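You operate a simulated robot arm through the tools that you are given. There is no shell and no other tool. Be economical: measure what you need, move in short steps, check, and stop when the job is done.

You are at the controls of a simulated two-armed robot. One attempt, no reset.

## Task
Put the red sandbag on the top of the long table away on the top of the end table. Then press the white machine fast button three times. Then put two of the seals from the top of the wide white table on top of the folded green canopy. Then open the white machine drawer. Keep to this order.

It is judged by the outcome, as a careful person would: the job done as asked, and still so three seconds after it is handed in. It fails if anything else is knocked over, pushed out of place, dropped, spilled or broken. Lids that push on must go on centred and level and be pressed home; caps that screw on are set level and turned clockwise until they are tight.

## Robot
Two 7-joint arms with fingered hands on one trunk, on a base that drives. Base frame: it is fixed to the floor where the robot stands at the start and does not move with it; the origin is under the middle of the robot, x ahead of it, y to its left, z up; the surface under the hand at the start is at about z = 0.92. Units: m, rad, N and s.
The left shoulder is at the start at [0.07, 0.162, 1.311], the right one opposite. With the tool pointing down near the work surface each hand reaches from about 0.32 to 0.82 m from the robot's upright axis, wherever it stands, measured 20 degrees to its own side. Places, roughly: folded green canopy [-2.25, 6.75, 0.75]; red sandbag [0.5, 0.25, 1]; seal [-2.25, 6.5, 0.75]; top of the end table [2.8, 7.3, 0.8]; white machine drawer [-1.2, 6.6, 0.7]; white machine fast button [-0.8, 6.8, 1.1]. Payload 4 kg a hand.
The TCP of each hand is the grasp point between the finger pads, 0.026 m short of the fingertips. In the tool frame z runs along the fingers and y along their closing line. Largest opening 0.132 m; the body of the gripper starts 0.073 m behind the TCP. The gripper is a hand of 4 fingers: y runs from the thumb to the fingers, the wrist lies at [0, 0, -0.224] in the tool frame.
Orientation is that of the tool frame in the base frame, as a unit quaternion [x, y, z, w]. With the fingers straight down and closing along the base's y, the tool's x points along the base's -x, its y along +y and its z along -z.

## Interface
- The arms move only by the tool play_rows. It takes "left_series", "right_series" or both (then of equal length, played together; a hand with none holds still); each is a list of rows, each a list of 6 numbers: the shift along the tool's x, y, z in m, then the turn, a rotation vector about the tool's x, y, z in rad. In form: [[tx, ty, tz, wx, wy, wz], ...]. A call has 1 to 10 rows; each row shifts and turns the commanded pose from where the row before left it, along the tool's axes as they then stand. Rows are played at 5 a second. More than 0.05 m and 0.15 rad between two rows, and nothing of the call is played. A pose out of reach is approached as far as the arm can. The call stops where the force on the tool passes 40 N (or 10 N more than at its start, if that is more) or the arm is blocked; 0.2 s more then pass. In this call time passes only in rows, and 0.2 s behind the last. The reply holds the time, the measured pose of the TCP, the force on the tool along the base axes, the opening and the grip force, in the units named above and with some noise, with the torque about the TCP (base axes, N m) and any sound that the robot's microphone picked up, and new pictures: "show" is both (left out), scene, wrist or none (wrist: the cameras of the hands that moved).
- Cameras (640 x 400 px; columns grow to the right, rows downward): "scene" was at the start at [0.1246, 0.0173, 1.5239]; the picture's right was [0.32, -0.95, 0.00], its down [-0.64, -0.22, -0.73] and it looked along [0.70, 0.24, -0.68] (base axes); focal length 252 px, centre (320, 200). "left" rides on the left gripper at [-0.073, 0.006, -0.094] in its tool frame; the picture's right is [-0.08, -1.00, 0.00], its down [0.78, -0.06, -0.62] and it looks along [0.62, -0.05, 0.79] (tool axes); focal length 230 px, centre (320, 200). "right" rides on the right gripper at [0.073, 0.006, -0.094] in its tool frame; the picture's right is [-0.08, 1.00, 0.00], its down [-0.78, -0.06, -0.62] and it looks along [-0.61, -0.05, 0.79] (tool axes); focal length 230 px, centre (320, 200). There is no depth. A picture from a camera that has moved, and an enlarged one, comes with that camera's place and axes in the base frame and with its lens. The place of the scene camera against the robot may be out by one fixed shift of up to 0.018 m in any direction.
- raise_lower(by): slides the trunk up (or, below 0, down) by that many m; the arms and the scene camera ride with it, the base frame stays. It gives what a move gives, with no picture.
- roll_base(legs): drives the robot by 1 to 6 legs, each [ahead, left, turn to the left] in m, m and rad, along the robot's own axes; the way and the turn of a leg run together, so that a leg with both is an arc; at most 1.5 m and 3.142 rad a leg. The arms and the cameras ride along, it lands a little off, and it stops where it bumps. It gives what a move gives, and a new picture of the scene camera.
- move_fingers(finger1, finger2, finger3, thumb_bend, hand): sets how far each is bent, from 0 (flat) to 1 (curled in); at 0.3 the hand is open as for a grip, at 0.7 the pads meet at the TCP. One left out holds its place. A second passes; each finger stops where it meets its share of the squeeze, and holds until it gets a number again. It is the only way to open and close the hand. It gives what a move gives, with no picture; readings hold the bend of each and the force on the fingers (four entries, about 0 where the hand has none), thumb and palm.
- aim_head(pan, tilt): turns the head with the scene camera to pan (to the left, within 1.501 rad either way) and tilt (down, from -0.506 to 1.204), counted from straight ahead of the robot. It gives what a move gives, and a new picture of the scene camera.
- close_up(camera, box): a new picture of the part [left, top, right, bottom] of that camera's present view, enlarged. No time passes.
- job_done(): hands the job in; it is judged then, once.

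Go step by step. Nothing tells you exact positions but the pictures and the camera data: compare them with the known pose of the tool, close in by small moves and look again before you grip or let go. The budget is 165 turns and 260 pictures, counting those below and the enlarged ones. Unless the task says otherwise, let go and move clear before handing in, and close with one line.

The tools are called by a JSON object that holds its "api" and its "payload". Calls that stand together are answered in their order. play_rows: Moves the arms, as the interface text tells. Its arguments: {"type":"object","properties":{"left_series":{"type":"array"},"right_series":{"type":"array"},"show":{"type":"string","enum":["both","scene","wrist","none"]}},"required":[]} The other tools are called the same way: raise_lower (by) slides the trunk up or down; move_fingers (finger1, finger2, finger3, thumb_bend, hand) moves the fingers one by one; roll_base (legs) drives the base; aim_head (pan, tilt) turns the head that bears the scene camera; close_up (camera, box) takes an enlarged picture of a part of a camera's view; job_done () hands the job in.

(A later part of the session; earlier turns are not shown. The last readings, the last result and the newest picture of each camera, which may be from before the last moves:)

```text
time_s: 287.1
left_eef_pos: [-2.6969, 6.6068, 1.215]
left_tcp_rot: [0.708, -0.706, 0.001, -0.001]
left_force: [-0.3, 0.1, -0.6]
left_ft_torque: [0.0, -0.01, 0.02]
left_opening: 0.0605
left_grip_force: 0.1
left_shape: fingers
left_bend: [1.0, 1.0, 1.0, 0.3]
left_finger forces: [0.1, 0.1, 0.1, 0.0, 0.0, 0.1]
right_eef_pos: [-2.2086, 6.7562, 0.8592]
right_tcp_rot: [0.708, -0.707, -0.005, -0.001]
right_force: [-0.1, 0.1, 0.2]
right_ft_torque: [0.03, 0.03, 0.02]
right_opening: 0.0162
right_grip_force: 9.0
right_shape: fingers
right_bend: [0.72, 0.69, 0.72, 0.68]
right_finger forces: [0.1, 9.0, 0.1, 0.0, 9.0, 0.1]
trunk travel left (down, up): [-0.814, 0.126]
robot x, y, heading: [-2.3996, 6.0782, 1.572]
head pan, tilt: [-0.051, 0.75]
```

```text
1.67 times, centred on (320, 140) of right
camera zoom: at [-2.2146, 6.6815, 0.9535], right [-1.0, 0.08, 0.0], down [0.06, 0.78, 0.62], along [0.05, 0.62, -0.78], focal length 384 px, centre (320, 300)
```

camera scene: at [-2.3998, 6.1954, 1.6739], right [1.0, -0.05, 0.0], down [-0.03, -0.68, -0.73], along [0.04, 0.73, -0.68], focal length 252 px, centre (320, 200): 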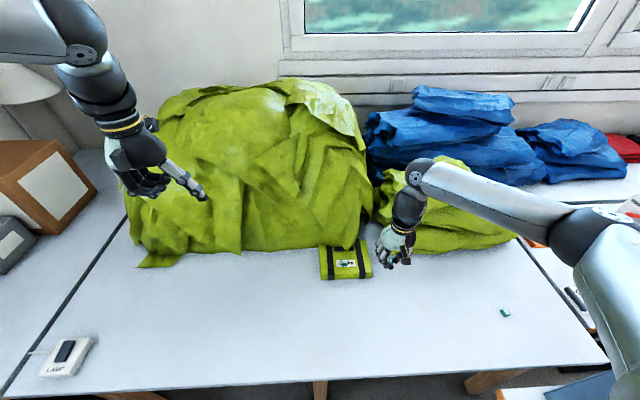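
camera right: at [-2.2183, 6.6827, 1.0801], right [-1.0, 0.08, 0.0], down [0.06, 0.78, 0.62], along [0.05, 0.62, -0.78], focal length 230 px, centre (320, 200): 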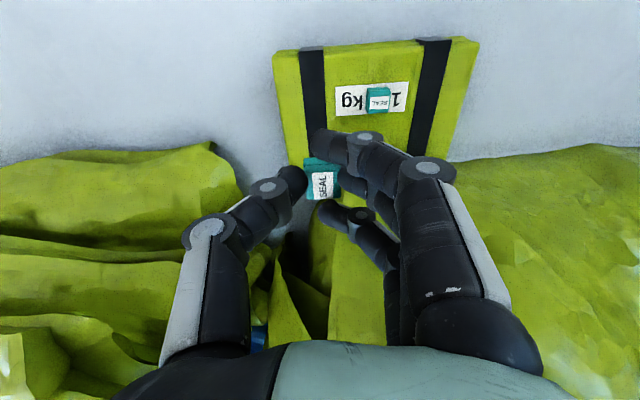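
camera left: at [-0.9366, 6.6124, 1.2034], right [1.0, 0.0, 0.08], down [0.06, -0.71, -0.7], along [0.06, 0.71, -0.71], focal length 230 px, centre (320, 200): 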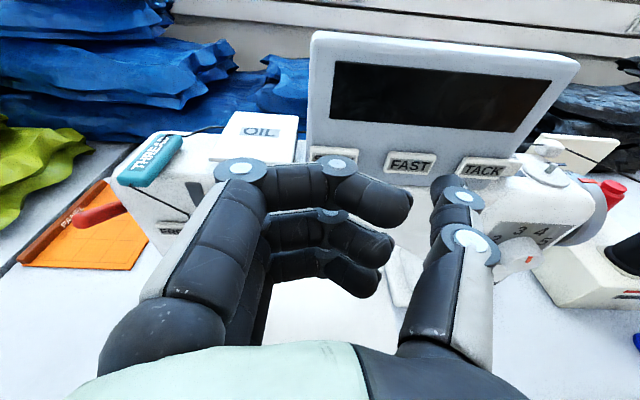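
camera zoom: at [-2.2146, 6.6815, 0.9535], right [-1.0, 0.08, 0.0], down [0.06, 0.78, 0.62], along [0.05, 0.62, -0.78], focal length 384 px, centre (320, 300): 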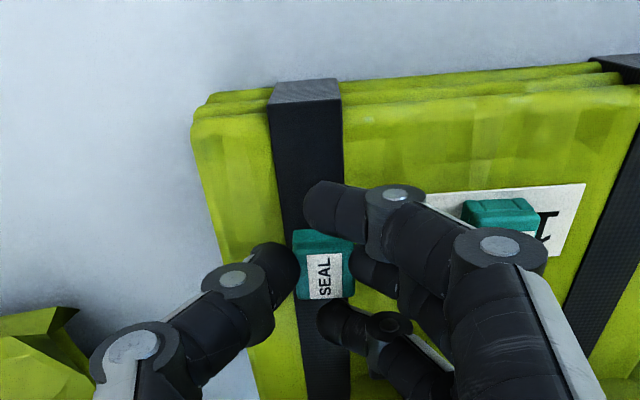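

{"api": "raise_lower", "payload": {"by": -0.005}}

{"api": "raise_lower", "payload": {"by": -0.004}}

{"api": "close_up", "payload": {"camera": "right", "box": [140, 20, 500, 260]}}

```text
time_s: 287.7
left_eef_pos: [-2.6972, 6.6057, 1.2113]
left_tcp_rot: [0.709, -0.706, 0.001, -0.002]
left_force: [-0.8, 0.5, -0.2]
left_ft_torque: [-0.01, 0.01, 0.0]
left_opening: 0.0607
left_grip_force: 0.1
left_shape: fingers
left_bend: [1.0, 1.0, 1.0, 0.3]
left_finger forces: [0.1, 0.1, 0.0, 0.0, 0.1, 0.0]
right_eef_pos: [-2.2078, 6.756, 0.8552]
right_tcp_rot: [-0.706, 0.708, 0.005, 0.002]
right_force: [-0.2, 0.2, 0.7]
right_ft_torque: [0.03, 0.02, 0.0]
right_opening: 0.0162
right_grip_force: 10.1
right_shape: fingers
right_bend: [0.72, 0.69, 0.72, 0.68]
right_finger forces: [0.0, 9.5, 0.0, 0.0, 9.6, 0.1]
trunk travel left (down, up): [-0.809, 0.131]
robot x, y, heading: [-2.3981, 6.0751, 1.567]
head pan, tilt: [-0.051, 0.75]
```

```text
time_s: 288.2
left_eef_pos: [-2.6982, 6.6045, 1.2077]
left_tcp_rot: [0.708, -0.706, 0.001, -0.001]
left_force: [0.1, -0.2, -0.1]
left_ft_torque: [-0.01, -0.02, 0.0]
left_opening: 0.0607
left_grip_force: 0.1
left_shape: fingers
left_bend: [1.0, 1.0, 1.0, 0.3]
left_finger forces: [0.0, 0.1, 0.0, 0.0, 0.0, 0.0]
right_eef_pos: [-2.2094, 6.7549, 0.8523]
right_tcp_rot: [-0.707, 0.708, 0.005, 0.003]
right_force: [0.2, -0.7, 11.7]
right_ft_torque: [0.0, 0.0, -0.02]
right_opening: 0.0162
right_grip_force: 11.2
right_shape: fingers
right_bend: [0.72, 0.7, 0.72, 0.68]
right_finger forces: [0.0, 11.1, 0.2, 0.1, 11.9, 0.0]
trunk travel left (down, up): [-0.805, 0.135]
robot x, y, heading: [-2.3967, 6.0763, 1.572]
head pan, tilt: [-0.051, 0.75]
```

```text
1.67 times, centred on (320, 140) of right
camera zoom: at [-2.2146, 6.6807, 0.9466], right [-1.0, 0.08, 0.0], down [0.06, 0.78, 0.63], along [0.05, 0.62, -0.78], focal length 384 px, centre (320, 300)
```

zoom: 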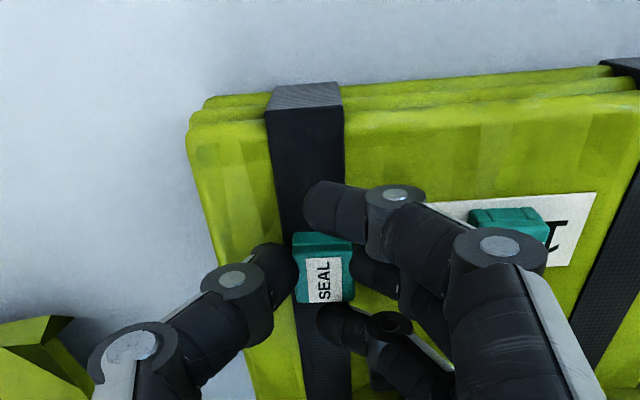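

Contact at ~12 N. I raise a hair to unload, release, and rise.

{"api": "raise_lower", "payload": {"by": 0.002}}

{"api": "move_fingers", "payload": {"hand": "right", "finger1": 0.64, "finger2": 0.6, "finger3": 0.64, "thumb_bend": 0.55}}

{"api": "raise_lower", "payload": {"by": 0.12}}

{"api": "close_up", "payload": {"camera": "right", "box": [140, 0, 500, 240]}}

```text
time_s: 288.7
left_eef_pos: [-2.6976, 6.6048, 1.2081]
left_tcp_rot: [0.708, -0.706, 0.001, -0.001]
left_force: [-0.9, 0.2, -0.2]
left_ft_torque: [0.01, -0.03, 0.0]
left_opening: 0.061
left_grip_force: 0.0
left_shape: fingers
left_bend: [1.0, 1.0, 1.0, 0.3]
left_finger forces: [0.0, 0.0, 0.0, 0.0, 0.0, 0.1]
right_eef_pos: [-2.2078, 6.7547, 0.8529]
right_tcp_rot: [-0.707, 0.707, 0.004, 0.003]
right_force: [0.5, 1.6, 8.2]
right_ft_torque: [0.04, -0.02, -0.04]
right_opening: 0.0163
right_grip_force: 11.6
right_shape: fingers
right_bend: [0.72, 0.7, 0.72, 0.69]
right_finger forces: [0.0, 10.7, 0.3, 0.1, 11.5, 0.0]
trunk travel left (down, up): [-0.807, 0.133]
robot x, y, heading: [-2.3984, 6.0756, 1.575]
head pan, tilt: [-0.051, 0.75]
```

```text
time_s: 289.7
left_eef_pos: [-2.698, 6.6055, 1.2088]
left_tcp_rot: [0.709, -0.706, 0.001, -0.002]
left_force: [-0.6, 0.9, 0.3]
left_ft_torque: [0.0, -0.03, -0.02]
left_opening: 0.061
left_grip_force: 0.0
left_shape: fingers
left_bend: [1.0, 1.0, 1.0, 0.3]
left_finger forces: [0.1, 0.0, 0.0, 0.0, 0.0, 0.1]
right_eef_pos: [-2.2091, 6.755, 0.853]
right_tcp_rot: [-0.706, 0.708, 0.005, 0.002]
right_force: [-1.5, -0.1, 4.6]
right_ft_torque: [-0.02, -0.09, -0.01]
right_opening: 0.0364
right_grip_force: 2.5
right_shape: fingers
right_bend: [0.64, 0.6, 0.64, 0.57]
right_finger forces: [0.0, 0.0, 0.0, 0.0, 4.9, 0.0]
trunk travel left (down, up): [-0.807, 0.133]
robot x, y, heading: [-2.3986, 6.08, 1.571]
head pan, tilt: [-0.051, 0.75]
```

```text
time_s: 291.2
left_eef_pos: [-2.6965, 6.6077, 1.3276]
left_tcp_rot: [0.708, -0.706, 0.001, -0.001]
left_force: [-1.0, -0.1, 0.0]
left_ft_torque: [0.02, 0.01, -0.01]
left_opening: 0.0607
left_grip_force: 0.0
left_shape: fingers
left_bend: [1.0, 1.0, 1.0, 0.3]
left_finger forces: [0.0, 0.0, 0.0, 0.0, 0.1, 0.0]
right_eef_pos: [-2.2077, 6.7556, 0.9719]
right_tcp_rot: [0.707, -0.707, -0.004, -0.002]
right_force: [-0.5, 0.6, -0.1]
right_ft_torque: [0.03, 0.0, 0.01]
right_opening: 0.0403
right_grip_force: 0.2
right_shape: fingers
right_bend: [0.64, 0.6, 0.64, 0.55]
right_finger forces: [0.0, 0.0, 0.0, 0.0, 0.0, 0.1]
trunk travel left (down, up): [-0.927, 0.013]
robot x, y, heading: [-2.3959, 6.0772, 1.573]
head pan, tilt: [-0.051, 0.75]
```

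```text
1.67 times, centred on (320, 120) of right
camera zoom: at [-2.2146, 6.6813, 1.0666], right [-1.0, 0.08, 0.0], down [0.06, 0.78, 0.62], along [0.05, 0.62, -0.78], focal length 384 px, centre (320, 333)
```

zoom: 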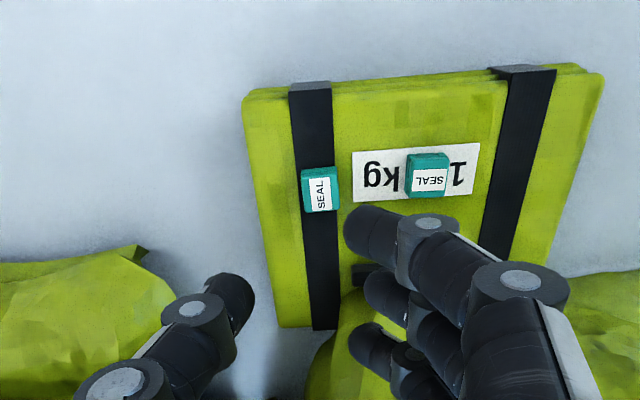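

Both seals sit on the folded canopy. Now I retract and drive back round (south of the bench, then north up the main aisle) to the sewing table's drawer.

{"api": "play_rows", "payload": {"right_series": [[0, 0, -0.04, 0, 0, 0], [0.03, 0, -0.04, 0, 0, 0], [0.04, 0, -0.04, 0, 0, 0], [0.04, 0, -0.04, 0, 0, 0], [0.04, 0, -0.03, 0, 0, 0]], "show": "none"}}

{"api": "roll_base", "payload": {"legs": [[-1.05, 0, 0], [0, 0.43, 0]]}}

{"api": "roll_base", "payload": {"legs": [[-1.5, 0, 0], [-1.5, 0, 0], [-1.5, 0, 0], [-0.75, 0, 0]]}}

```text
refused: row 3 steps farther than a row can; nothing moved
```

```text
time_s: 298.9
left_eef_pos: [-3.1247, 5.5583, 1.3282]
left_tcp_rot: [0.707, -0.707, 0.0, 0.0]
left_force: [-0.3, 0.8, -0.5]
left_ft_torque: [0.0, 0.03, 0.0]
left_opening: 0.0607
left_grip_force: 0.0
left_shape: fingers
left_bend: [1.0, 1.0, 1.0, 0.3]
left_finger forces: [0.0, 0.0, 0.0, 0.0, 0.1, 0.0]
right_eef_pos: [-2.636, 5.7062, 0.9716]
right_tcp_rot: [-0.705, 0.709, 0.004, 0.001]
right_force: [0.2, 0.3, -0.9]
right_ft_torque: [0.0, -0.01, 0.01]
right_opening: 0.0402
right_grip_force: 0.0
right_shape: fingers
right_bend: [0.64, 0.6, 0.64, 0.55]
right_finger forces: [0.1, 0.1, 0.0, 0.0, 0.0, 0.0]
trunk travel left (down, up): [-0.927, 0.013]
robot x, y, heading: [-2.8311, 5.0303, 1.572]
head pan, tilt: [-0.051, 0.75]
camera scene: at [-2.8271, 5.1506, 1.6605], right [1.0, -0.05, 0.0], down [-0.04, -0.68, -0.73], along [0.04, 0.73, -0.68], focal length 252 px, centre (320, 200)
```

scene: 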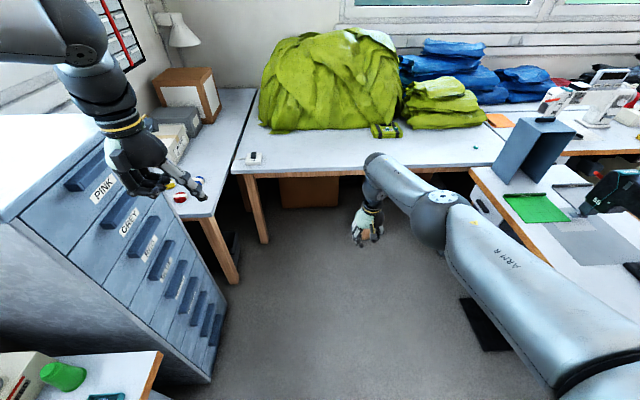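

```text
time_s: 324.0
left_eef_pos: [-3.1173, 0.3138, 1.3282]
left_tcp_rot: [-0.707, 0.708, -0.002, 0.001]
left_force: [0.4, -0.4, -0.9]
left_ft_torque: [0.01, 0.03, -0.02]
left_opening: 0.0606
left_grip_force: 0.0
left_shape: fingers
left_bend: [1.0, 1.0, 1.0, 0.3]
left_finger forces: [0.0, 0.0, 0.1, 0.1, 0.1, 0.0]
right_eef_pos: [-2.6284, 0.46, 0.9722]
right_tcp_rot: [-0.705, 0.709, 0.004, 0.002]
right_force: [-0.9, -0.4, 0.4]
right_ft_torque: [-0.03, 0.0, 0.0]
right_opening: 0.0403
right_grip_force: 0.0
right_shape: fingers
right_bend: [0.64, 0.6, 0.64, 0.55]
right_finger forces: [0.0, 0.0, 0.1, 0.1, 0.0, 0.1]
trunk travel left (down, up): [-0.927, 0.013]
robot x, y, heading: [-2.8177, -0.2212, 1.572]
head pan, tilt: [-0.051, 0.75]
camera scene: at [-2.8211, -0.0942, 1.6603], right [1.0, -0.05, 0.0], down [-0.04, -0.68, -0.73], along [0.04, 0.73, -0.68], focal length 252 px, centre (320, 200)
```

scene: 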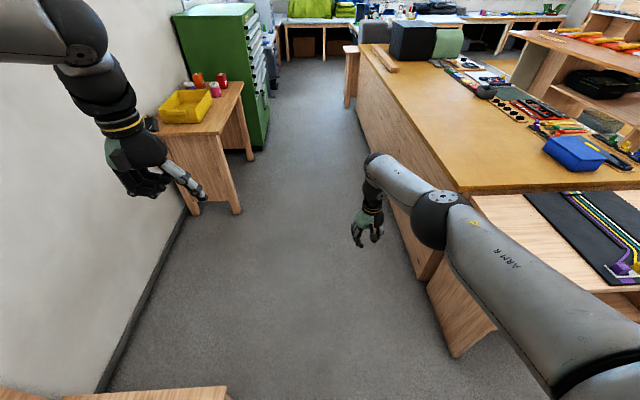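

The lift was refused (step too long), but the hand cleared anyway. I raise and retract the right arm now, then sidestep east and go north.

{"api": "play_rows", "payload": {"right_series": [[0.02, 0, -0.04, 0, 0, 0], [0.02, 0, -0.04, 0, 0, 0], [0.025, 0, -0.04, 0, 0, 0], [0.025, 0, -0.04, 0, 0, 0], [0.025, 0, -0.04, 0, 0, 0], [0.03, 0, -0.03, 0, 0, 0]], "show": "none"}}

{"api": "roll_base", "payload": {"legs": [[-0.02, -1.3, 0], [0, -1.2, 0], [1.4, 0, 0], [1.4, 0, 0], [1.4, 0, 0], [1.3, 0, 0]]}}

{"api": "aim_head", "payload": {"pan": 0.3, "tilt": 0.6}}

```text
time_s: 325.4
left_eef_pos: [-3.1184, 0.3106, 1.3282]
left_tcp_rot: [-0.707, 0.707, 0.0, 0.002]
left_force: [-0.8, 0.0, -0.2]
left_ft_torque: [-0.02, 0.0, -0.03]
left_opening: 0.0606
left_grip_force: 0.1
left_shape: fingers
left_bend: [1.0, 1.0, 1.0, 0.3]
left_finger forces: [0.0, 0.0, 0.0, 0.1, 0.1, 0.1]
right_eef_pos: [-2.6295, 0.3088, 1.2028]
right_tcp_rot: [-0.705, 0.709, 0.005, 0.003]
right_force: [-1.6, -0.4, 0.2]
right_ft_torque: [0.01, -0.03, 0.0]
right_opening: 0.0403
right_grip_force: 0.0
right_shape: fingers
right_bend: [0.64, 0.6, 0.64, 0.55]
right_finger forces: [0.1, 0.0, 0.0, 0.1, 0.1, 0.0]
trunk travel left (down, up): [-0.927, 0.013]
robot x, y, heading: [-2.8232, -0.2179, 1.572]
head pan, tilt: [-0.051, 0.75]
```

```text
time_s: 363.6
left_eef_pos: [-0.6298, 5.8054, 1.3289]
left_tcp_rot: [-0.706, 0.709, -0.002, 0.002]
left_force: [-0.1, -0.4, 0.1]
left_ft_torque: [0.03, 0.0, 0.02]
left_opening: 0.0608
left_grip_force: 0.1
left_shape: fingers
left_bend: [1.0, 1.0, 1.0, 0.3]
left_finger forces: [0.0, 0.0, 0.1, 0.0, 0.1, 0.0]
right_eef_pos: [-0.1403, 5.803, 1.201]
right_tcp_rot: [-0.704, 0.71, 0.004, 0.002]
right_force: [0.5, 0.9, -0.5]
right_ft_torque: [-0.01, -0.01, 0.0]
right_opening: 0.0403
right_grip_force: 0.0
right_shape: fingers
right_bend: [0.64, 0.6, 0.64, 0.55]
right_finger forces: [0.1, 0.1, 0.1, 0.0, 0.0, 0.0]
trunk travel left (down, up): [-0.927, 0.013]
robot x, y, heading: [-0.3336, 5.2729, 1.567]
head pan, tilt: [-0.051, 0.75]
camera scene: at [-0.3349, 5.3966, 1.6606], right [1.0, -0.06, 0.0], down [-0.04, -0.68, -0.73], along [0.04, 0.73, -0.68], focal length 252 px, centre (320, 200)
```

scene: 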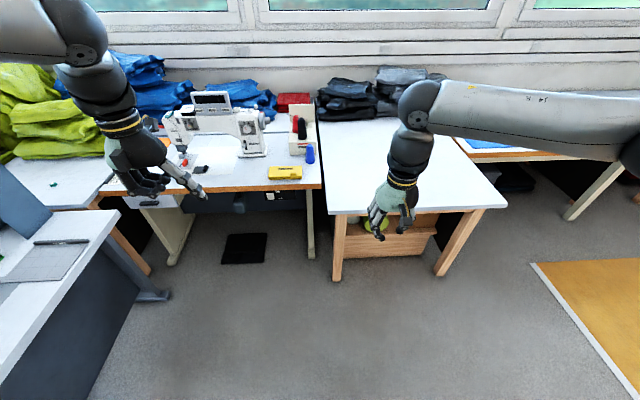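

```text
time_s: 364.4
left_eef_pos: [-0.6296, 5.8078, 1.3279]
left_tcp_rot: [-0.705, 0.709, -0.002, 0.001]
left_force: [-0.2, -1.6, 0.7]
left_ft_torque: [0.0, -0.01, 0.01]
left_opening: 0.0604
left_grip_force: 0.1
left_shape: fingers
left_bend: [1.0, 1.0, 1.0, 0.3]
left_finger forces: [0.0, 0.0, 0.0, 0.0, 0.0, 0.0]
right_eef_pos: [-0.1424, 5.804, 1.201]
right_tcp_rot: [-0.704, 0.71, 0.004, 0.002]
right_force: [-0.1, 0.2, 0.3]
right_ft_torque: [0.01, -0.04, 0.0]
right_opening: 0.04
right_grip_force: 0.0
right_shape: fingers
right_bend: [0.64, 0.6, 0.64, 0.55]
right_finger forces: [0.0, 0.0, 0.0, 0.0, 0.0, 0.0]
trunk travel left (down, up): [-0.927, 0.013]
robot x, y, heading: [-0.3342, 5.2733, 1.566]
head pan, tilt: [0.3, 0.6]
camera scene: at [-0.3652, 5.3998, 1.6733], right [0.96, 0.29, 0.0], down [0.16, -0.54, -0.82], along [-0.24, 0.79, -0.57], focal length 252 px, centre (320, 200)
```

scene: 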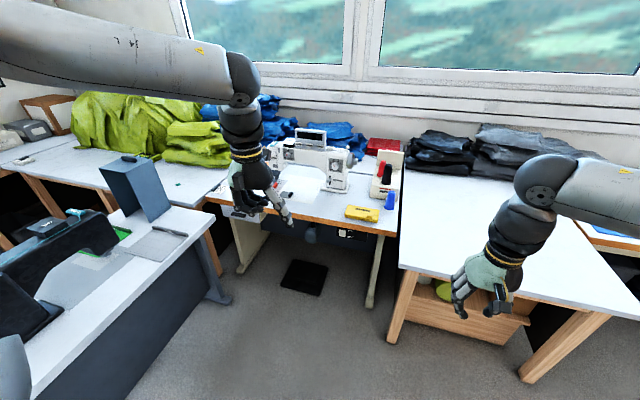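

The drawer is under the left end of the sewing table. I shift left and zoom in on it.

{"api": "roll_base", "payload": {"legs": [[0.05, 0.3, 0]]}}

{"api": "aim_head", "payload": {"pan": 0.5, "tilt": 0.7}}

{"api": "close_up", "payload": {"camera": "scene", "box": [180, 130, 420, 280]}}

```text
time_s: 366.5
left_eef_pos: [-0.927, 5.8566, 1.3293]
left_tcp_rot: [-0.705, 0.709, 0.0, 0.0]
left_force: [0.2, -0.4, 0.6]
left_ft_torque: [-0.03, 0.04, -0.02]
left_opening: 0.0606
left_grip_force: 0.1
left_shape: fingers
left_bend: [1.0, 1.0, 1.0, 0.3]
left_finger forces: [0.1, 0.0, 0.1, 0.1, 0.0, 0.1]
right_eef_pos: [-0.4396, 5.8549, 1.2014]
right_tcp_rot: [-0.704, 0.71, 0.006, 0.002]
right_force: [1.1, 0.5, -0.2]
right_ft_torque: [0.0, 0.03, -0.03]
right_opening: 0.0401
right_grip_force: 0.0
right_shape: fingers
right_bend: [0.64, 0.6, 0.64, 0.55]
right_finger forces: [0.0, 0.0, 0.0, 0.0, 0.0, 0.1]
trunk travel left (down, up): [-0.927, 0.013]
robot x, y, heading: [-0.6363, 5.3275, 1.569]
head pan, tilt: [0.3, 0.6]
camera scene: at [-0.6624, 5.4504, 1.6735], right [0.96, 0.29, 0.0], down [0.16, -0.54, -0.83], along [-0.24, 0.79, -0.56], focal length 252 px, centre (320, 200)
```

scene: 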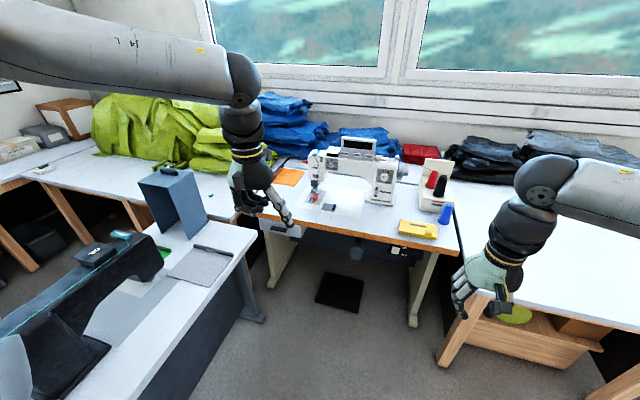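

```text
time_s: 367.2
left_eef_pos: [-0.9313, 5.8571, 1.3278]
left_tcp_rot: [-0.705, 0.709, -0.001, 0.002]
left_force: [-0.3, -0.4, -0.1]
left_ft_torque: [-0.01, -0.02, 0.01]
left_opening: 0.0607
left_grip_force: 0.1
left_shape: fingers
left_bend: [1.0, 1.0, 1.0, 0.3]
left_finger forces: [0.0, 0.0, 0.1, 0.0, 0.0, 0.0]
right_eef_pos: [-0.4419, 5.8574, 1.2005]
right_tcp_rot: [-0.704, 0.71, 0.004, 0.002]
right_force: [0.2, -0.3, 0.5]
right_ft_torque: [0.02, -0.01, -0.01]
right_opening: 0.0404
right_grip_force: 0.0
right_shape: fingers
right_bend: [0.64, 0.6, 0.64, 0.55]
right_finger forces: [0.1, 0.1, 0.1, 0.0, 0.1, 0.1]
trunk travel left (down, up): [-0.927, 0.013]
robot x, y, heading: [-0.6352, 5.3239, 1.567]
head pan, tilt: [0.499, 0.7]
camera scene: at [-0.6799, 5.4411, 1.6648], right [0.88, 0.47, 0.0], down [0.3, -0.57, -0.77], along [-0.36, 0.67, -0.64], focal length 252 px, centre (320, 200)
```

scene: 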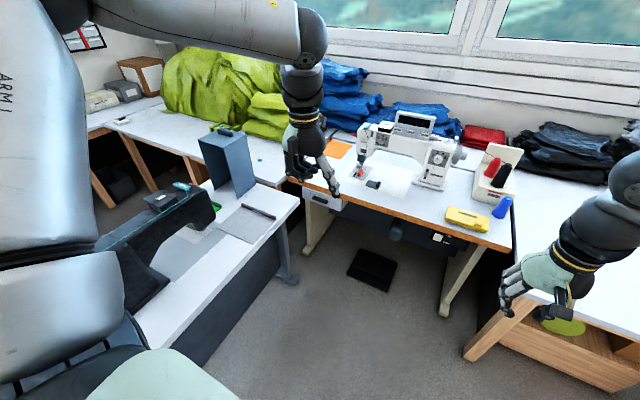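

```text
2.67 times, centred on (300, 205) of scene
camera zoom: at [-0.6799, 5.4411, 1.6648], right [0.88, 0.47, 0.0], down [0.3, -0.57, -0.77], along [-0.36, 0.67, -0.64], focal length 671 px, centre (373, 187)
```

zoom: 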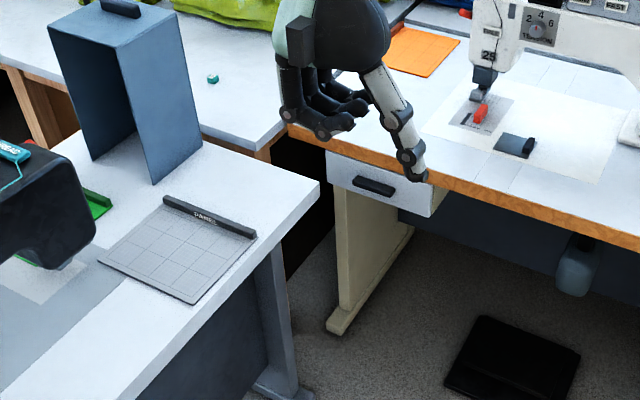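

The drawer's dark bar handle is at about (-1.225, 6.46, 0.69). I'll pinch it with the right hand pointing forward, thumb above and fingers below. First I re-orient the right hand in free space and pull the left hand in.

{"api": "play_rows", "payload": {"right_series": [[-0.045, 0, 0, 0, 0, 0], [-0.045, 0, 0, 0, 0, 0], [-0.045, 0, 0, 0, 0, 0], [-0.045, 0, 0, 0, 0, 0], [0, 0, 0, 0, -0.143, 0], [0, 0, 0, 0, -0.143, 0], [0, 0, 0, 0, -0.143, 0], [0, 0, 0, 0, -0.143, 0], [0, 0, 0, 0, -0.143, 0], [0, 0, 0, 0, -0.143, 0]], "left_series": [[0.04, 0, -0.01, 0, 0, 0], [0.04, 0, -0.01, 0, 0, 0], [0.04, 0, -0.01, 0, 0, 0], [0.03, 0, -0.01, 0, 0, 0], [0, 0, 0, 0, 0, 0], [0, 0, 0, 0, 0, 0], [0, 0, 0, 0, 0, 0], [0, 0, 0, 0, 0, 0], [0, 0, 0, 0, 0, 0], [0, 0, 0, 0, 0, 0]], "show": "none"}}

{"api": "play_rows", "payload": {"right_series": [[0, 0, 0, 0, -0.143, 0], [0, 0, 0, 0, -0.143, 0], [0, 0, 0, 0, -0.143, 0], [0, 0, 0, 0, -0.143, 0], [0, 0, 0, 0, -0.143, 0], [0, 0, 0, 0, 0, -0.148], [0, 0, 0, 0, 0, -0.148], [0, 0, 0, 0, 0, -0.148], [0, 0, 0, 0, 0, -0.148], [0, 0, 0, 0, 0, -0.148]], "show": "none"}}

{"api": "play_rows", "payload": {"right_series": [[0, 0, 0, 0, 0, -0.138], [0, 0, 0, 0, 0, -0.138], [0, 0, 0, 0, 0, -0.138], [0, 0, 0, 0, 0, -0.138], [0, 0, 0, 0, 0, -0.138], [0, 0, 0, 0, 0, -0.138]], "show": "both"}}

```text
time_s: 369.4
left_eef_pos: [-0.931, 5.7072, 1.3696]
left_tcp_rot: [-0.705, 0.709, -0.002, 0.001]
left_force: [-0.9, 0.4, 0.0]
left_ft_torque: [-0.03, 0.02, 0.01]
left_opening: 0.0605
left_grip_force: 0.0
left_shape: fingers
left_bend: [1.0, 1.0, 1.0, 0.3]
left_finger forces: [0.1, 0.1, 0.0, 0.0, 0.1, 0.0]
right_eef_pos: [-0.4393, 6.0359, 1.2038]
right_tcp_rot: [-0.637, 0.646, 0.297, 0.298]
right_force: [0.6, -0.4, -0.7]
right_ft_torque: [-0.02, -0.01, 0.0]
right_opening: 0.0405
right_grip_force: 0.0
right_shape: fingers
right_bend: [0.64, 0.6, 0.64, 0.55]
right_finger forces: [0.1, 0.0, 0.0, 0.0, 0.0, 0.0]
trunk travel left (down, up): [-0.927, 0.013]
robot x, y, heading: [-0.6386, 5.3248, 1.57]
head pan, tilt: [0.499, 0.7]
```

```text
time_s: 371.6
left_eef_pos: [-0.9325, 5.7072, 1.3693]
left_tcp_rot: [-0.706, 0.709, -0.002, 0.001]
left_force: [-0.1, 1.0, -0.6]
left_ft_torque: [0.01, 0.02, -0.03]
left_opening: 0.061
left_grip_force: 0.1
left_shape: fingers
left_bend: [1.0, 1.0, 1.0, 0.3]
left_finger forces: [0.1, 0.0, 0.0, 0.0, 0.1, 0.0]
right_eef_pos: [-0.44, 6.0362, 1.2018]
right_tcp_rot: [-0.642, 0.286, 0.284, 0.652]
right_force: [0.3, -0.1, 0.6]
right_ft_torque: [0.0, 0.02, 0.02]
right_opening: 0.0407
right_grip_force: 0.1
right_shape: fingers
right_bend: [0.64, 0.6, 0.64, 0.55]
right_finger forces: [0.1, 0.1, 0.0, 0.0, 0.0, 0.0]
trunk travel left (down, up): [-0.927, 0.013]
robot x, y, heading: [-0.6368, 5.3283, 1.567]
head pan, tilt: [0.499, 0.7]
```

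```text
time_s: 373.0
left_eef_pos: [-0.9317, 5.7068, 1.3701]
left_tcp_rot: [-0.705, 0.709, -0.001, 0.001]
left_force: [-0.4, -0.5, -0.8]
left_ft_torque: [0.0, -0.01, -0.01]
left_opening: 0.0608
left_grip_force: 0.0
left_shape: fingers
left_bend: [1.0, 1.0, 1.0, 0.3]
left_finger forces: [0.0, 0.0, 0.1, 0.1, 0.0, 0.1]
right_eef_pos: [-0.4399, 6.0363, 1.2037]
right_tcp_rot: [-0.704, 0.004, -0.002, 0.71]
right_force: [0.0, 0.1, 0.1]
right_ft_torque: [0.0, 0.01, 0.02]
right_opening: 0.0403
right_grip_force: 0.0
right_shape: fingers
right_bend: [0.64, 0.6, 0.64, 0.55]
right_finger forces: [0.0, 0.1, 0.1, 0.0, 0.0, 0.0]
trunk travel left (down, up): [-0.927, 0.013]
robot x, y, heading: [-0.6345, 5.3241, 1.564]
head pan, tilt: [0.499, 0.7]
camera scene: at [-0.6803, 5.4411, 1.6647], right [0.88, 0.47, 0.0], down [0.31, -0.57, -0.76], along [-0.36, 0.67, -0.64], focal length 252 px, centre (320, 200)
camera right: at [-0.369, 5.9418, 1.1973], right [-0.08, 0.01, -1.0], down [-0.79, -0.61, 0.06], along [-0.61, 0.79, 0.06], focal length 230 px, centre (320, 200)
```

scene: 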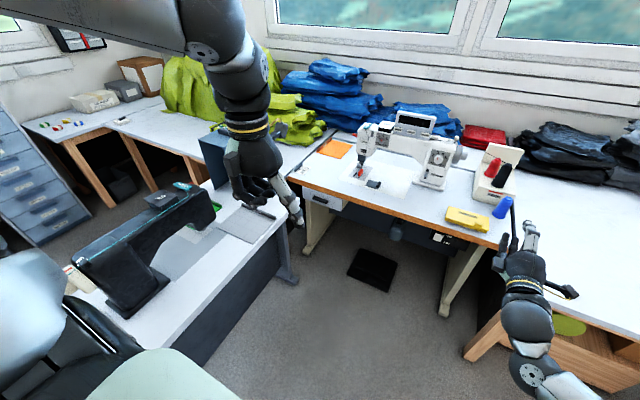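
right: 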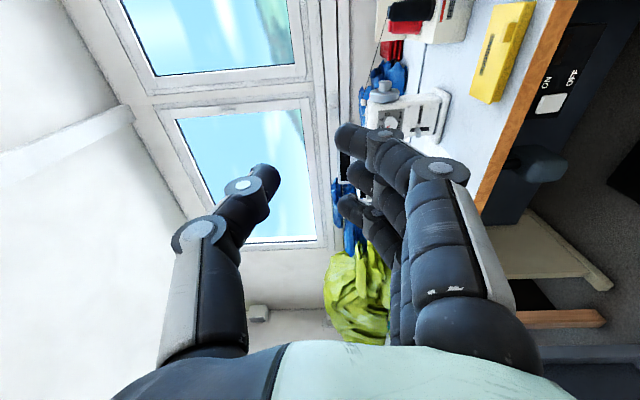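

Hand orientation works. Now turn 0.4 rad left, approach, and lower the trunk, stopping well short of the drawer.

{"api": "roll_base", "payload": {"legs": [[0, 0, 0.4], [0.377, 0.183, 0]]}}

{"api": "raise_lower", "payload": {"by": -0.35}}

{"api": "move_fingers", "payload": {"hand": "right", "finger1": 0.48, "finger2": 0.48, "finger3": 0.48, "thumb_bend": 0.48}}

{"api": "aim_head", "payload": {"pan": 0.1, "tilt": 0.7}}

{"api": "close_up", "payload": {"camera": "right", "box": [0, 0, 640, 400]}}

```text
time_s: 376.8
left_eef_pos: [-1.372, 5.8335, 1.3694]
left_tcp_rot: [0.832, -0.555, 0.0, -0.002]
left_force: [-0.4, 0.6, -0.5]
left_ft_torque: [0.05, 0.06, -0.03]
left_opening: 0.0608
left_grip_force: 0.0
left_shape: fingers
left_bend: [1.0, 1.0, 1.0, 0.3]
left_finger forces: [0.0, 0.1, 0.1, 0.1, 0.0, 0.0]
right_eef_pos: [-1.0469, 6.3288, 1.2034]
right_tcp_rot: [-0.69, -0.134, 0.141, 0.697]
right_force: [-0.4, -0.9, 0.1]
right_ft_torque: [0.01, -0.02, 0.0]
right_opening: 0.0406
right_grip_force: 0.1
right_shape: fingers
right_bend: [0.64, 0.6, 0.64, 0.55]
right_finger forces: [0.1, 0.0, 0.0, 0.0, 0.1, 0.1]
trunk travel left (down, up): [-0.927, 0.013]
robot x, y, heading: [-0.9525, 5.601, 1.967]
head pan, tilt: [0.499, 0.7]
camera scene: at [-1.0397, 5.6873, 1.665], right [0.62, 0.78, 0.0], down [0.5, -0.4, -0.77], along [-0.6, 0.48, -0.64], focal length 252 px, centre (320, 200)
```

scene: 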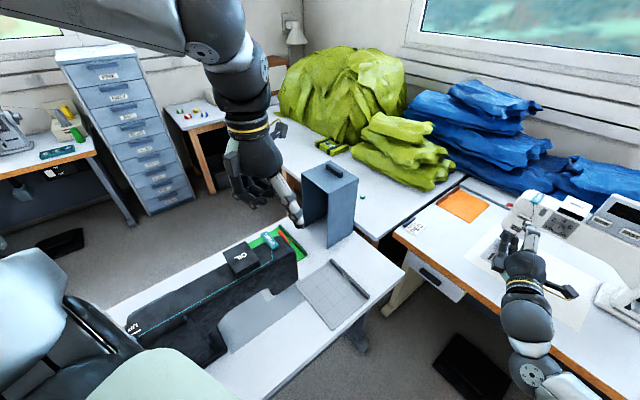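

```text
time_s: 380.2
left_eef_pos: [-1.3729, 5.834, 1.0195]
left_tcp_rot: [0.833, -0.554, 0.0, -0.001]
left_force: [0.0, -0.1, -0.4]
left_ft_torque: [0.01, -0.02, 0.03]
left_opening: 0.0609
left_grip_force: 0.0
left_shape: fingers
left_bend: [1.0, 1.0, 1.0, 0.3]
left_finger forces: [0.0, 0.0, 0.0, 0.0, 0.0, 0.0]
right_eef_pos: [-1.0488, 6.3289, 0.854]
right_tcp_rot: [-0.69, -0.136, 0.14, 0.697]
right_force: [-0.1, -0.1, -0.2]
right_ft_torque: [0.03, -0.02, 0.01]
right_opening: 0.0405
right_grip_force: 0.1
right_shape: fingers
right_bend: [0.64, 0.6, 0.64, 0.55]
right_finger forces: [0.0, 0.1, 0.1, 0.0, 0.1, 0.1]
trunk travel left (down, up): [-0.577, 0.363]
robot x, y, heading: [-0.9539, 5.5995, 1.964]
head pan, tilt: [0.499, 0.7]
```

```text
time_s: 381.2
left_eef_pos: [-1.3738, 5.8351, 1.0191]
left_tcp_rot: [0.832, -0.554, 0.001, -0.002]
left_force: [-0.6, -0.2, -0.1]
left_ft_torque: [0.02, 0.02, 0.0]
left_opening: 0.0608
left_grip_force: 0.0
left_shape: fingers
left_bend: [1.0, 1.0, 1.0, 0.3]
left_finger forces: [0.0, 0.0, 0.2, 0.0, 0.1, 0.0]
right_eef_pos: [-1.0504, 6.3296, 0.8525]
right_tcp_rot: [-0.69, -0.135, 0.141, 0.697]
right_force: [-0.5, 1.0, 0.3]
right_ft_torque: [0.01, -0.03, 0.02]
right_opening: 0.0767
right_grip_force: 0.1
right_shape: fingers
right_bend: [0.48, 0.48, 0.48, 0.48]
right_finger forces: [0.0, 0.1, 0.0, 0.0, 0.0, 0.0]
trunk travel left (down, up): [-0.577, 0.363]
robot x, y, heading: [-0.9544, 5.5989, 1.97]
head pan, tilt: [0.499, 0.7]
```

```text
time_s: 382.1
left_eef_pos: [-1.3727, 5.8344, 1.0191]
left_tcp_rot: [0.832, -0.554, 0.001, -0.001]
left_force: [1.0, 0.2, 0.1]
left_ft_torque: [0.02, -0.01, 0.01]
left_opening: 0.0608
left_grip_force: 0.1
left_shape: fingers
left_bend: [1.0, 1.0, 1.0, 0.3]
left_finger forces: [0.0, 0.1, 0.0, 0.0, 0.0, 0.1]
right_eef_pos: [-1.0494, 6.3282, 0.8529]
right_tcp_rot: [-0.691, -0.135, 0.141, 0.696]
right_force: [0.1, -0.4, 0.3]
right_ft_torque: [-0.01, -0.03, 0.0]
right_opening: 0.0764
right_grip_force: 0.1
right_shape: fingers
right_bend: [0.48, 0.48, 0.48, 0.48]
right_finger forces: [0.0, 0.0, 0.0, 0.1, 0.0, 0.1]
trunk travel left (down, up): [-0.577, 0.363]
robot x, y, heading: [-0.9499, 5.5978, 1.965]
head pan, tilt: [0.099, 0.7]
camera scene: at [-1.0157, 5.7105, 1.3147], right [0.88, 0.48, 0.0], down [0.31, -0.57, -0.76], along [-0.36, 0.67, -0.64], focal length 252 px, centre (320, 200)
```

scene: 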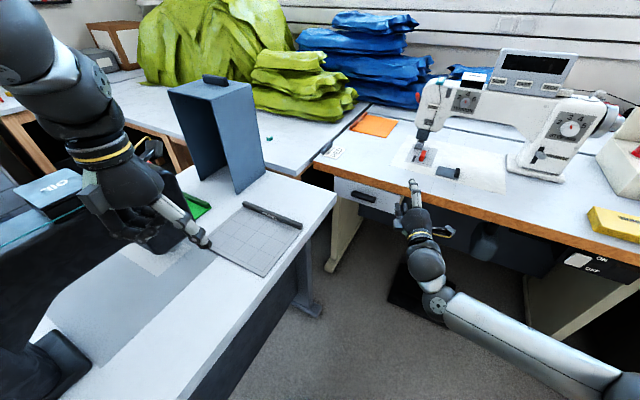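

```text
1.00 times, centred on (320, 200) of right (not enlarged: the box is as wide or as high as the picture)
camera zoom: at [-0.9466, 6.2707, 0.8471], right [-0.08, -0.02, -1.0], down [-0.49, -0.87, 0.06], along [-0.87, 0.49, 0.06], focal length 230 px, centre (320, 200)
```

zoom: 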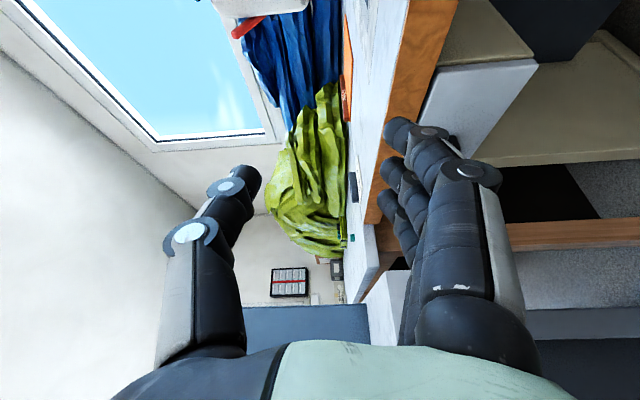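

Left hand hangs close to the dark machine on the side desk; I raise it and pull it right/inward before moving further. Also zoom on the drawer handle.

{"api": "play_rows", "payload": {"left_series": [[0, -0.02, -0.04, 0, 0, 0], [0, -0.02, -0.04, 0, 0, 0], [0, -0.02, -0.04, 0, 0, 0], [0, -0.02, -0.04, 0, 0, 0]], "show": "none"}}

{"api": "close_up", "payload": {"camera": "scene", "box": [300, 130, 460, 250]}}

```text
time_s: 383.1
left_eef_pos: [-1.2974, 5.8529, 1.1537]
left_tcp_rot: [0.832, -0.554, 0.0, -0.005]
left_force: [-0.1, -0.7, 0.3]
left_ft_torque: [0.02, 0.02, 0.01]
left_opening: 0.0604
left_grip_force: 0.0
left_shape: fingers
left_bend: [1.0, 1.0, 1.0, 0.3]
left_finger forces: [0.0, 0.0, 0.0, 0.1, 0.0, 0.0]
left hand out of reach, approached as far as the arm can: row 4
right_eef_pos: [-1.0481, 6.328, 0.853]
right_tcp_rot: [-0.69, -0.136, 0.142, 0.697]
right_force: [0.4, 0.0, 0.4]
right_ft_torque: [0.0, 0.0, 0.01]
right_opening: 0.0764
right_grip_force: 0.1
right_shape: fingers
right_bend: [0.48, 0.48, 0.48, 0.48]
right_finger forces: [0.0, 0.1, 0.0, 0.1, 0.0, 0.0]
trunk travel left (down, up): [-0.577, 0.363]
robot x, y, heading: [-0.952, 5.5991, 1.964]
head pan, tilt: [0.099, 0.7]
```

```text
3.33 times, centred on (380, 190) of scene
camera zoom: at [-1.015, 5.7093, 1.3149], right [0.88, 0.48, 0.0], down [0.31, -0.57, -0.77], along [-0.36, 0.67, -0.64], focal length 839 px, centre (120, 233)
```

zoom: 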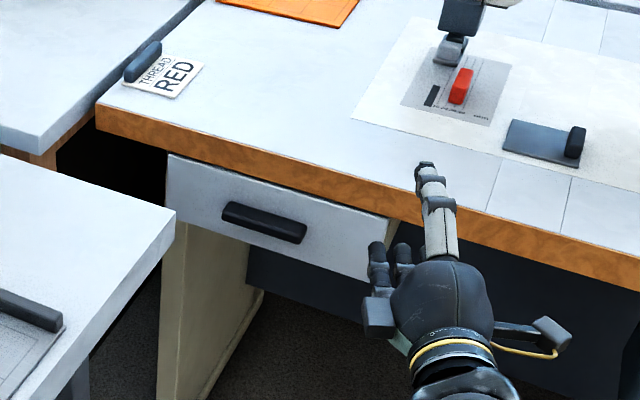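

Handle triangulates to (-1.221, 6.444, 0.704). I shift the right hand left, reduce its yaw, narrow the opening, and look.

{"api": "play_rows", "payload": {"right_series": [[-0.04, 0, 0, 0, 0, 0], [-0.04, 0, 0, 0, 0, 0], [-0.04, 0, 0, 0, 0, 0], [-0.04, 0, 0, 0, 0, 0], [-0.03, 0, 0, 0, 0, 0], [0, 0, 0, 0, 0.12, 0], [0, 0, 0, 0, 0.12, 0]], "show": "none"}}

{"api": "move_fingers", "payload": {"hand": "right", "finger1": 0.54, "finger2": 0.54, "finger3": 0.54, "thumb_bend": 0.54}}

{"api": "raise_lower", "payload": {"by": -0.145}}

{"api": "close_up", "payload": {"camera": "scene", "box": [0, 0, 640, 400]}}

{"api": "close_up", "payload": {"camera": "right", "box": [0, 0, 640, 400]}}

```text
time_s: 384.7
left_eef_pos: [-1.2997, 5.8549, 1.1529]
left_tcp_rot: [0.833, -0.554, 0.002, -0.006]
left_force: [-0.6, 0.5, -0.7]
left_ft_torque: [0.0, -0.03, 0.0]
left_opening: 0.0606
left_grip_force: 0.2
left_shape: fingers
left_bend: [1.0, 1.0, 1.0, 0.3]
left_finger forces: [0.0, 0.0, 0.0, 0.1, 0.1, 0.1]
right_eef_pos: [-1.225, 6.2572, 0.8534]
right_tcp_rot: [-0.701, -0.051, 0.057, 0.709]
right_force: [-0.4, -0.8, 0.1]
right_ft_torque: [0.0, 0.02, 0.02]
right_opening: 0.0768
right_grip_force: 0.1
right_shape: fingers
right_bend: [0.48, 0.48, 0.48, 0.48]
right_finger forces: [0.0, 0.0, 0.0, 0.0, 0.1, 0.0]
trunk travel left (down, up): [-0.577, 0.363]
robot x, y, heading: [-0.9554, 5.5967, 1.97]
head pan, tilt: [0.099, 0.7]
```

```text
time_s: 385.7
left_eef_pos: [-1.2997, 5.854, 1.1529]
left_tcp_rot: [0.832, -0.554, 0.0, -0.005]
left_force: [-0.8, -0.2, -0.4]
left_ft_torque: [0.0, -0.02, 0.02]
left_opening: 0.0608
left_grip_force: 0.1
left_shape: fingers
left_bend: [1.0, 1.0, 1.0, 0.3]
left_finger forces: [0.1, 0.1, 0.0, 0.0, 0.0, 0.0]
right_eef_pos: [-1.2243, 6.2566, 0.8537]
right_tcp_rot: [-0.702, -0.05, 0.057, 0.708]
right_force: [0.3, 0.8, 0.0]
right_ft_torque: [0.0, -0.01, 0.0]
right_opening: 0.0585
right_grip_force: 0.0
right_shape: fingers
right_bend: [0.54, 0.54, 0.54, 0.54]
right_finger forces: [0.1, 0.0, 0.0, 0.0, 0.0, 0.0]
trunk travel left (down, up): [-0.577, 0.363]
robot x, y, heading: [-0.9494, 5.5948, 1.965]
head pan, tilt: [0.099, 0.7]
```

```text
time_s: 387.4
left_eef_pos: [-1.2973, 5.8537, 1.0076]
left_tcp_rot: [0.832, -0.554, 0.0, -0.004]
left_force: [0.9, 0.0, 0.0]
left_ft_torque: [-0.01, 0.02, -0.04]
left_opening: 0.0605
left_grip_force: 0.2
left_shape: fingers
left_bend: [1.0, 1.0, 1.0, 0.3]
left_finger forces: [0.0, 0.0, 0.0, 0.0, 0.0, 0.1]
right_eef_pos: [-1.2249, 6.2556, 0.7087]
right_tcp_rot: [-0.702, -0.051, 0.057, 0.708]
right_force: [0.3, 0.4, -0.2]
right_ft_torque: [-0.01, -0.03, -0.06]
right_opening: 0.0585
right_grip_force: 0.1
right_shape: fingers
right_bend: [0.54, 0.54, 0.54, 0.54]
right_finger forces: [0.0, 0.0, 0.0, 0.0, 0.0, 0.0]
trunk travel left (down, up): [-0.432, 0.508]
robot x, y, heading: [-0.9508, 5.5997, 1.968]
head pan, tilt: [0.099, 0.7]
```

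```text
1.00 times, centred on (320, 200) of scene (not enlarged: the box is as wide or as high as the picture)
camera zoom: at [-1.0156, 5.7103, 1.1698], right [0.88, 0.48, 0.0], down [0.31, -0.57, -0.76], along [-0.36, 0.67, -0.64], focal length 252 px, centre (320, 200)
```

zoom: 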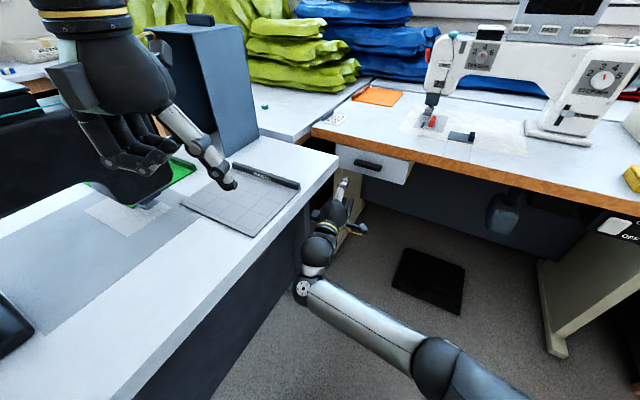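

```text
1.00 times, centred on (320, 200) of right (not enlarged: the box is as wide or as high as the picture)
camera zoom: at [-1.1389, 6.1749, 0.7035], right [-0.09, 0.0, -1.0], down [-0.68, -0.73, 0.06], along [-0.73, 0.68, 0.06], focal length 230 px, centre (320, 200)
```

zoom: 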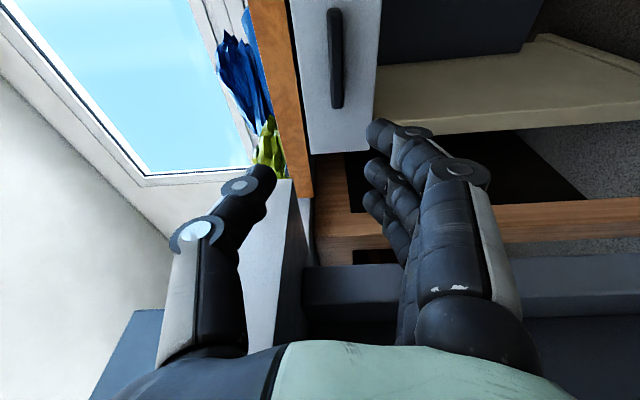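

Right camera gives the handle at z≈0.692, x≈-1.215, with the table apron bottom at ~0.732. I tune thumb/finger gaps, lower 2 cm and approach 10 cm.

{"api": "move_fingers", "payload": {"hand": "right", "finger1": 0.52, "finger2": 0.52, "finger3": 0.52, "thumb_bend": 0.57}}

{"api": "raise_lower", "payload": {"by": -0.022}}

{"api": "roll_base", "payload": {"legs": [[0.089, -0.046, 0]]}}

{"api": "close_up", "payload": {"camera": "right", "box": [0, 0, 640, 400]}}

```text
time_s: 388.4
left_eef_pos: [-1.2976, 5.8539, 1.0074]
left_tcp_rot: [0.832, -0.554, 0.002, -0.005]
left_force: [0.0, -0.4, 0.9]
left_ft_torque: [0.0, 0.0, 0.01]
left_opening: 0.0607
left_grip_force: 0.0
left_shape: fingers
left_bend: [1.0, 1.0, 1.0, 0.3]
left_finger forces: [0.0, 0.0, 0.1, 0.1, 0.0, 0.0]
right_eef_pos: [-1.2242, 6.2571, 0.7092]
right_tcp_rot: [-0.702, -0.051, 0.056, 0.708]
right_force: [-0.7, -0.4, 0.1]
right_ft_torque: [0.0, 0.01, 0.05]
right_opening: 0.0578
right_grip_force: 0.1
right_shape: fingers
right_bend: [0.52, 0.52, 0.52, 0.56]
right_finger forces: [0.0, 0.0, 0.1, 0.1, 0.0, 0.0]
trunk travel left (down, up): [-0.432, 0.508]
robot x, y, heading: [-0.949, 5.601, 1.965]
head pan, tilt: [0.099, 0.7]
```

```text
time_s: 389.1
left_eef_pos: [-1.2969, 5.8539, 0.9845]
left_tcp_rot: [0.833, -0.554, 0.0, -0.005]
left_force: [0.3, -0.7, 0.0]
left_ft_torque: [0.04, 0.0, -0.03]
left_opening: 0.0605
left_grip_force: 0.0
left_shape: fingers
left_bend: [1.0, 1.0, 1.0, 0.3]
left_finger forces: [0.0, 0.0, 0.0, 0.1, 0.0, 0.0]
right_eef_pos: [-1.2239, 6.2567, 0.6872]
right_tcp_rot: [-0.702, -0.05, 0.057, 0.709]
right_force: [-0.3, 0.2, 0.4]
right_ft_torque: [0.02, -0.02, 0.0]
right_opening: 0.0579
right_grip_force: 0.0
right_shape: fingers
right_bend: [0.52, 0.52, 0.52, 0.56]
right_finger forces: [0.0, 0.0, 0.0, 0.1, 0.1, 0.0]
trunk travel left (down, up): [-0.41, 0.53]
robot x, y, heading: [-0.9504, 5.598, 1.968]
head pan, tilt: [0.099, 0.7]
```

```text
time_s: 390.2
left_eef_pos: [-1.2897, 5.9551, 0.9848]
left_tcp_rot: [0.833, -0.554, 0.001, -0.005]
left_force: [-0.6, -1.1, -1.1]
left_ft_torque: [-0.04, 0.0, 0.0]
left_opening: 0.0604
left_grip_force: 0.1
left_shape: fingers
left_bend: [1.0, 1.0, 1.0, 0.3]
left_finger forces: [0.0, 0.0, 0.0, 0.0, 0.0, 0.1]
right_eef_pos: [-1.2168, 6.3565, 0.6854]
right_tcp_rot: [-0.702, -0.05, 0.057, 0.708]
right_force: [0.4, 0.2, -0.4]
right_ft_torque: [0.03, 0.0, -0.03]
right_opening: 0.0578
right_grip_force: 0.1
right_shape: fingers
right_bend: [0.52, 0.52, 0.52, 0.56]
right_finger forces: [0.0, 0.1, 0.1, 0.0, 0.0, 0.1]
trunk travel left (down, up): [-0.41, 0.53]
robot x, y, heading: [-0.9424, 5.6988, 1.966]
head pan, tilt: [0.099, 0.7]
camera scene: at [-1.0078, 5.811, 1.1476], right [0.88, 0.48, 0.0], down [0.31, -0.57, -0.76], along [-0.36, 0.67, -0.65], focal length 252 px, centre (320, 200)
```

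scene: 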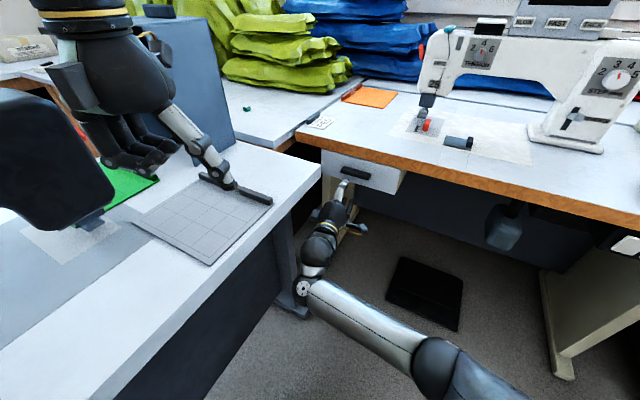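

```text
1.00 times, centred on (320, 200) of right (not enlarged: the box is as wide or as high as the picture)
camera zoom: at [-1.1311, 6.2749, 0.6807], right [-0.09, -0.01, -1.0], down [-0.68, -0.73, 0.06], along [-0.73, 0.68, 0.06], focal length 230 px, centre (320, 200)
```

zoom: 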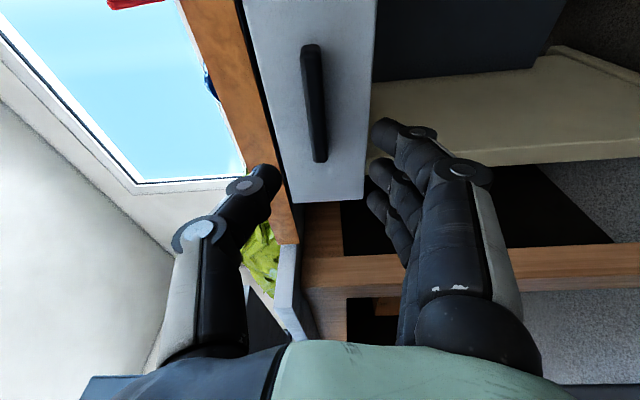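

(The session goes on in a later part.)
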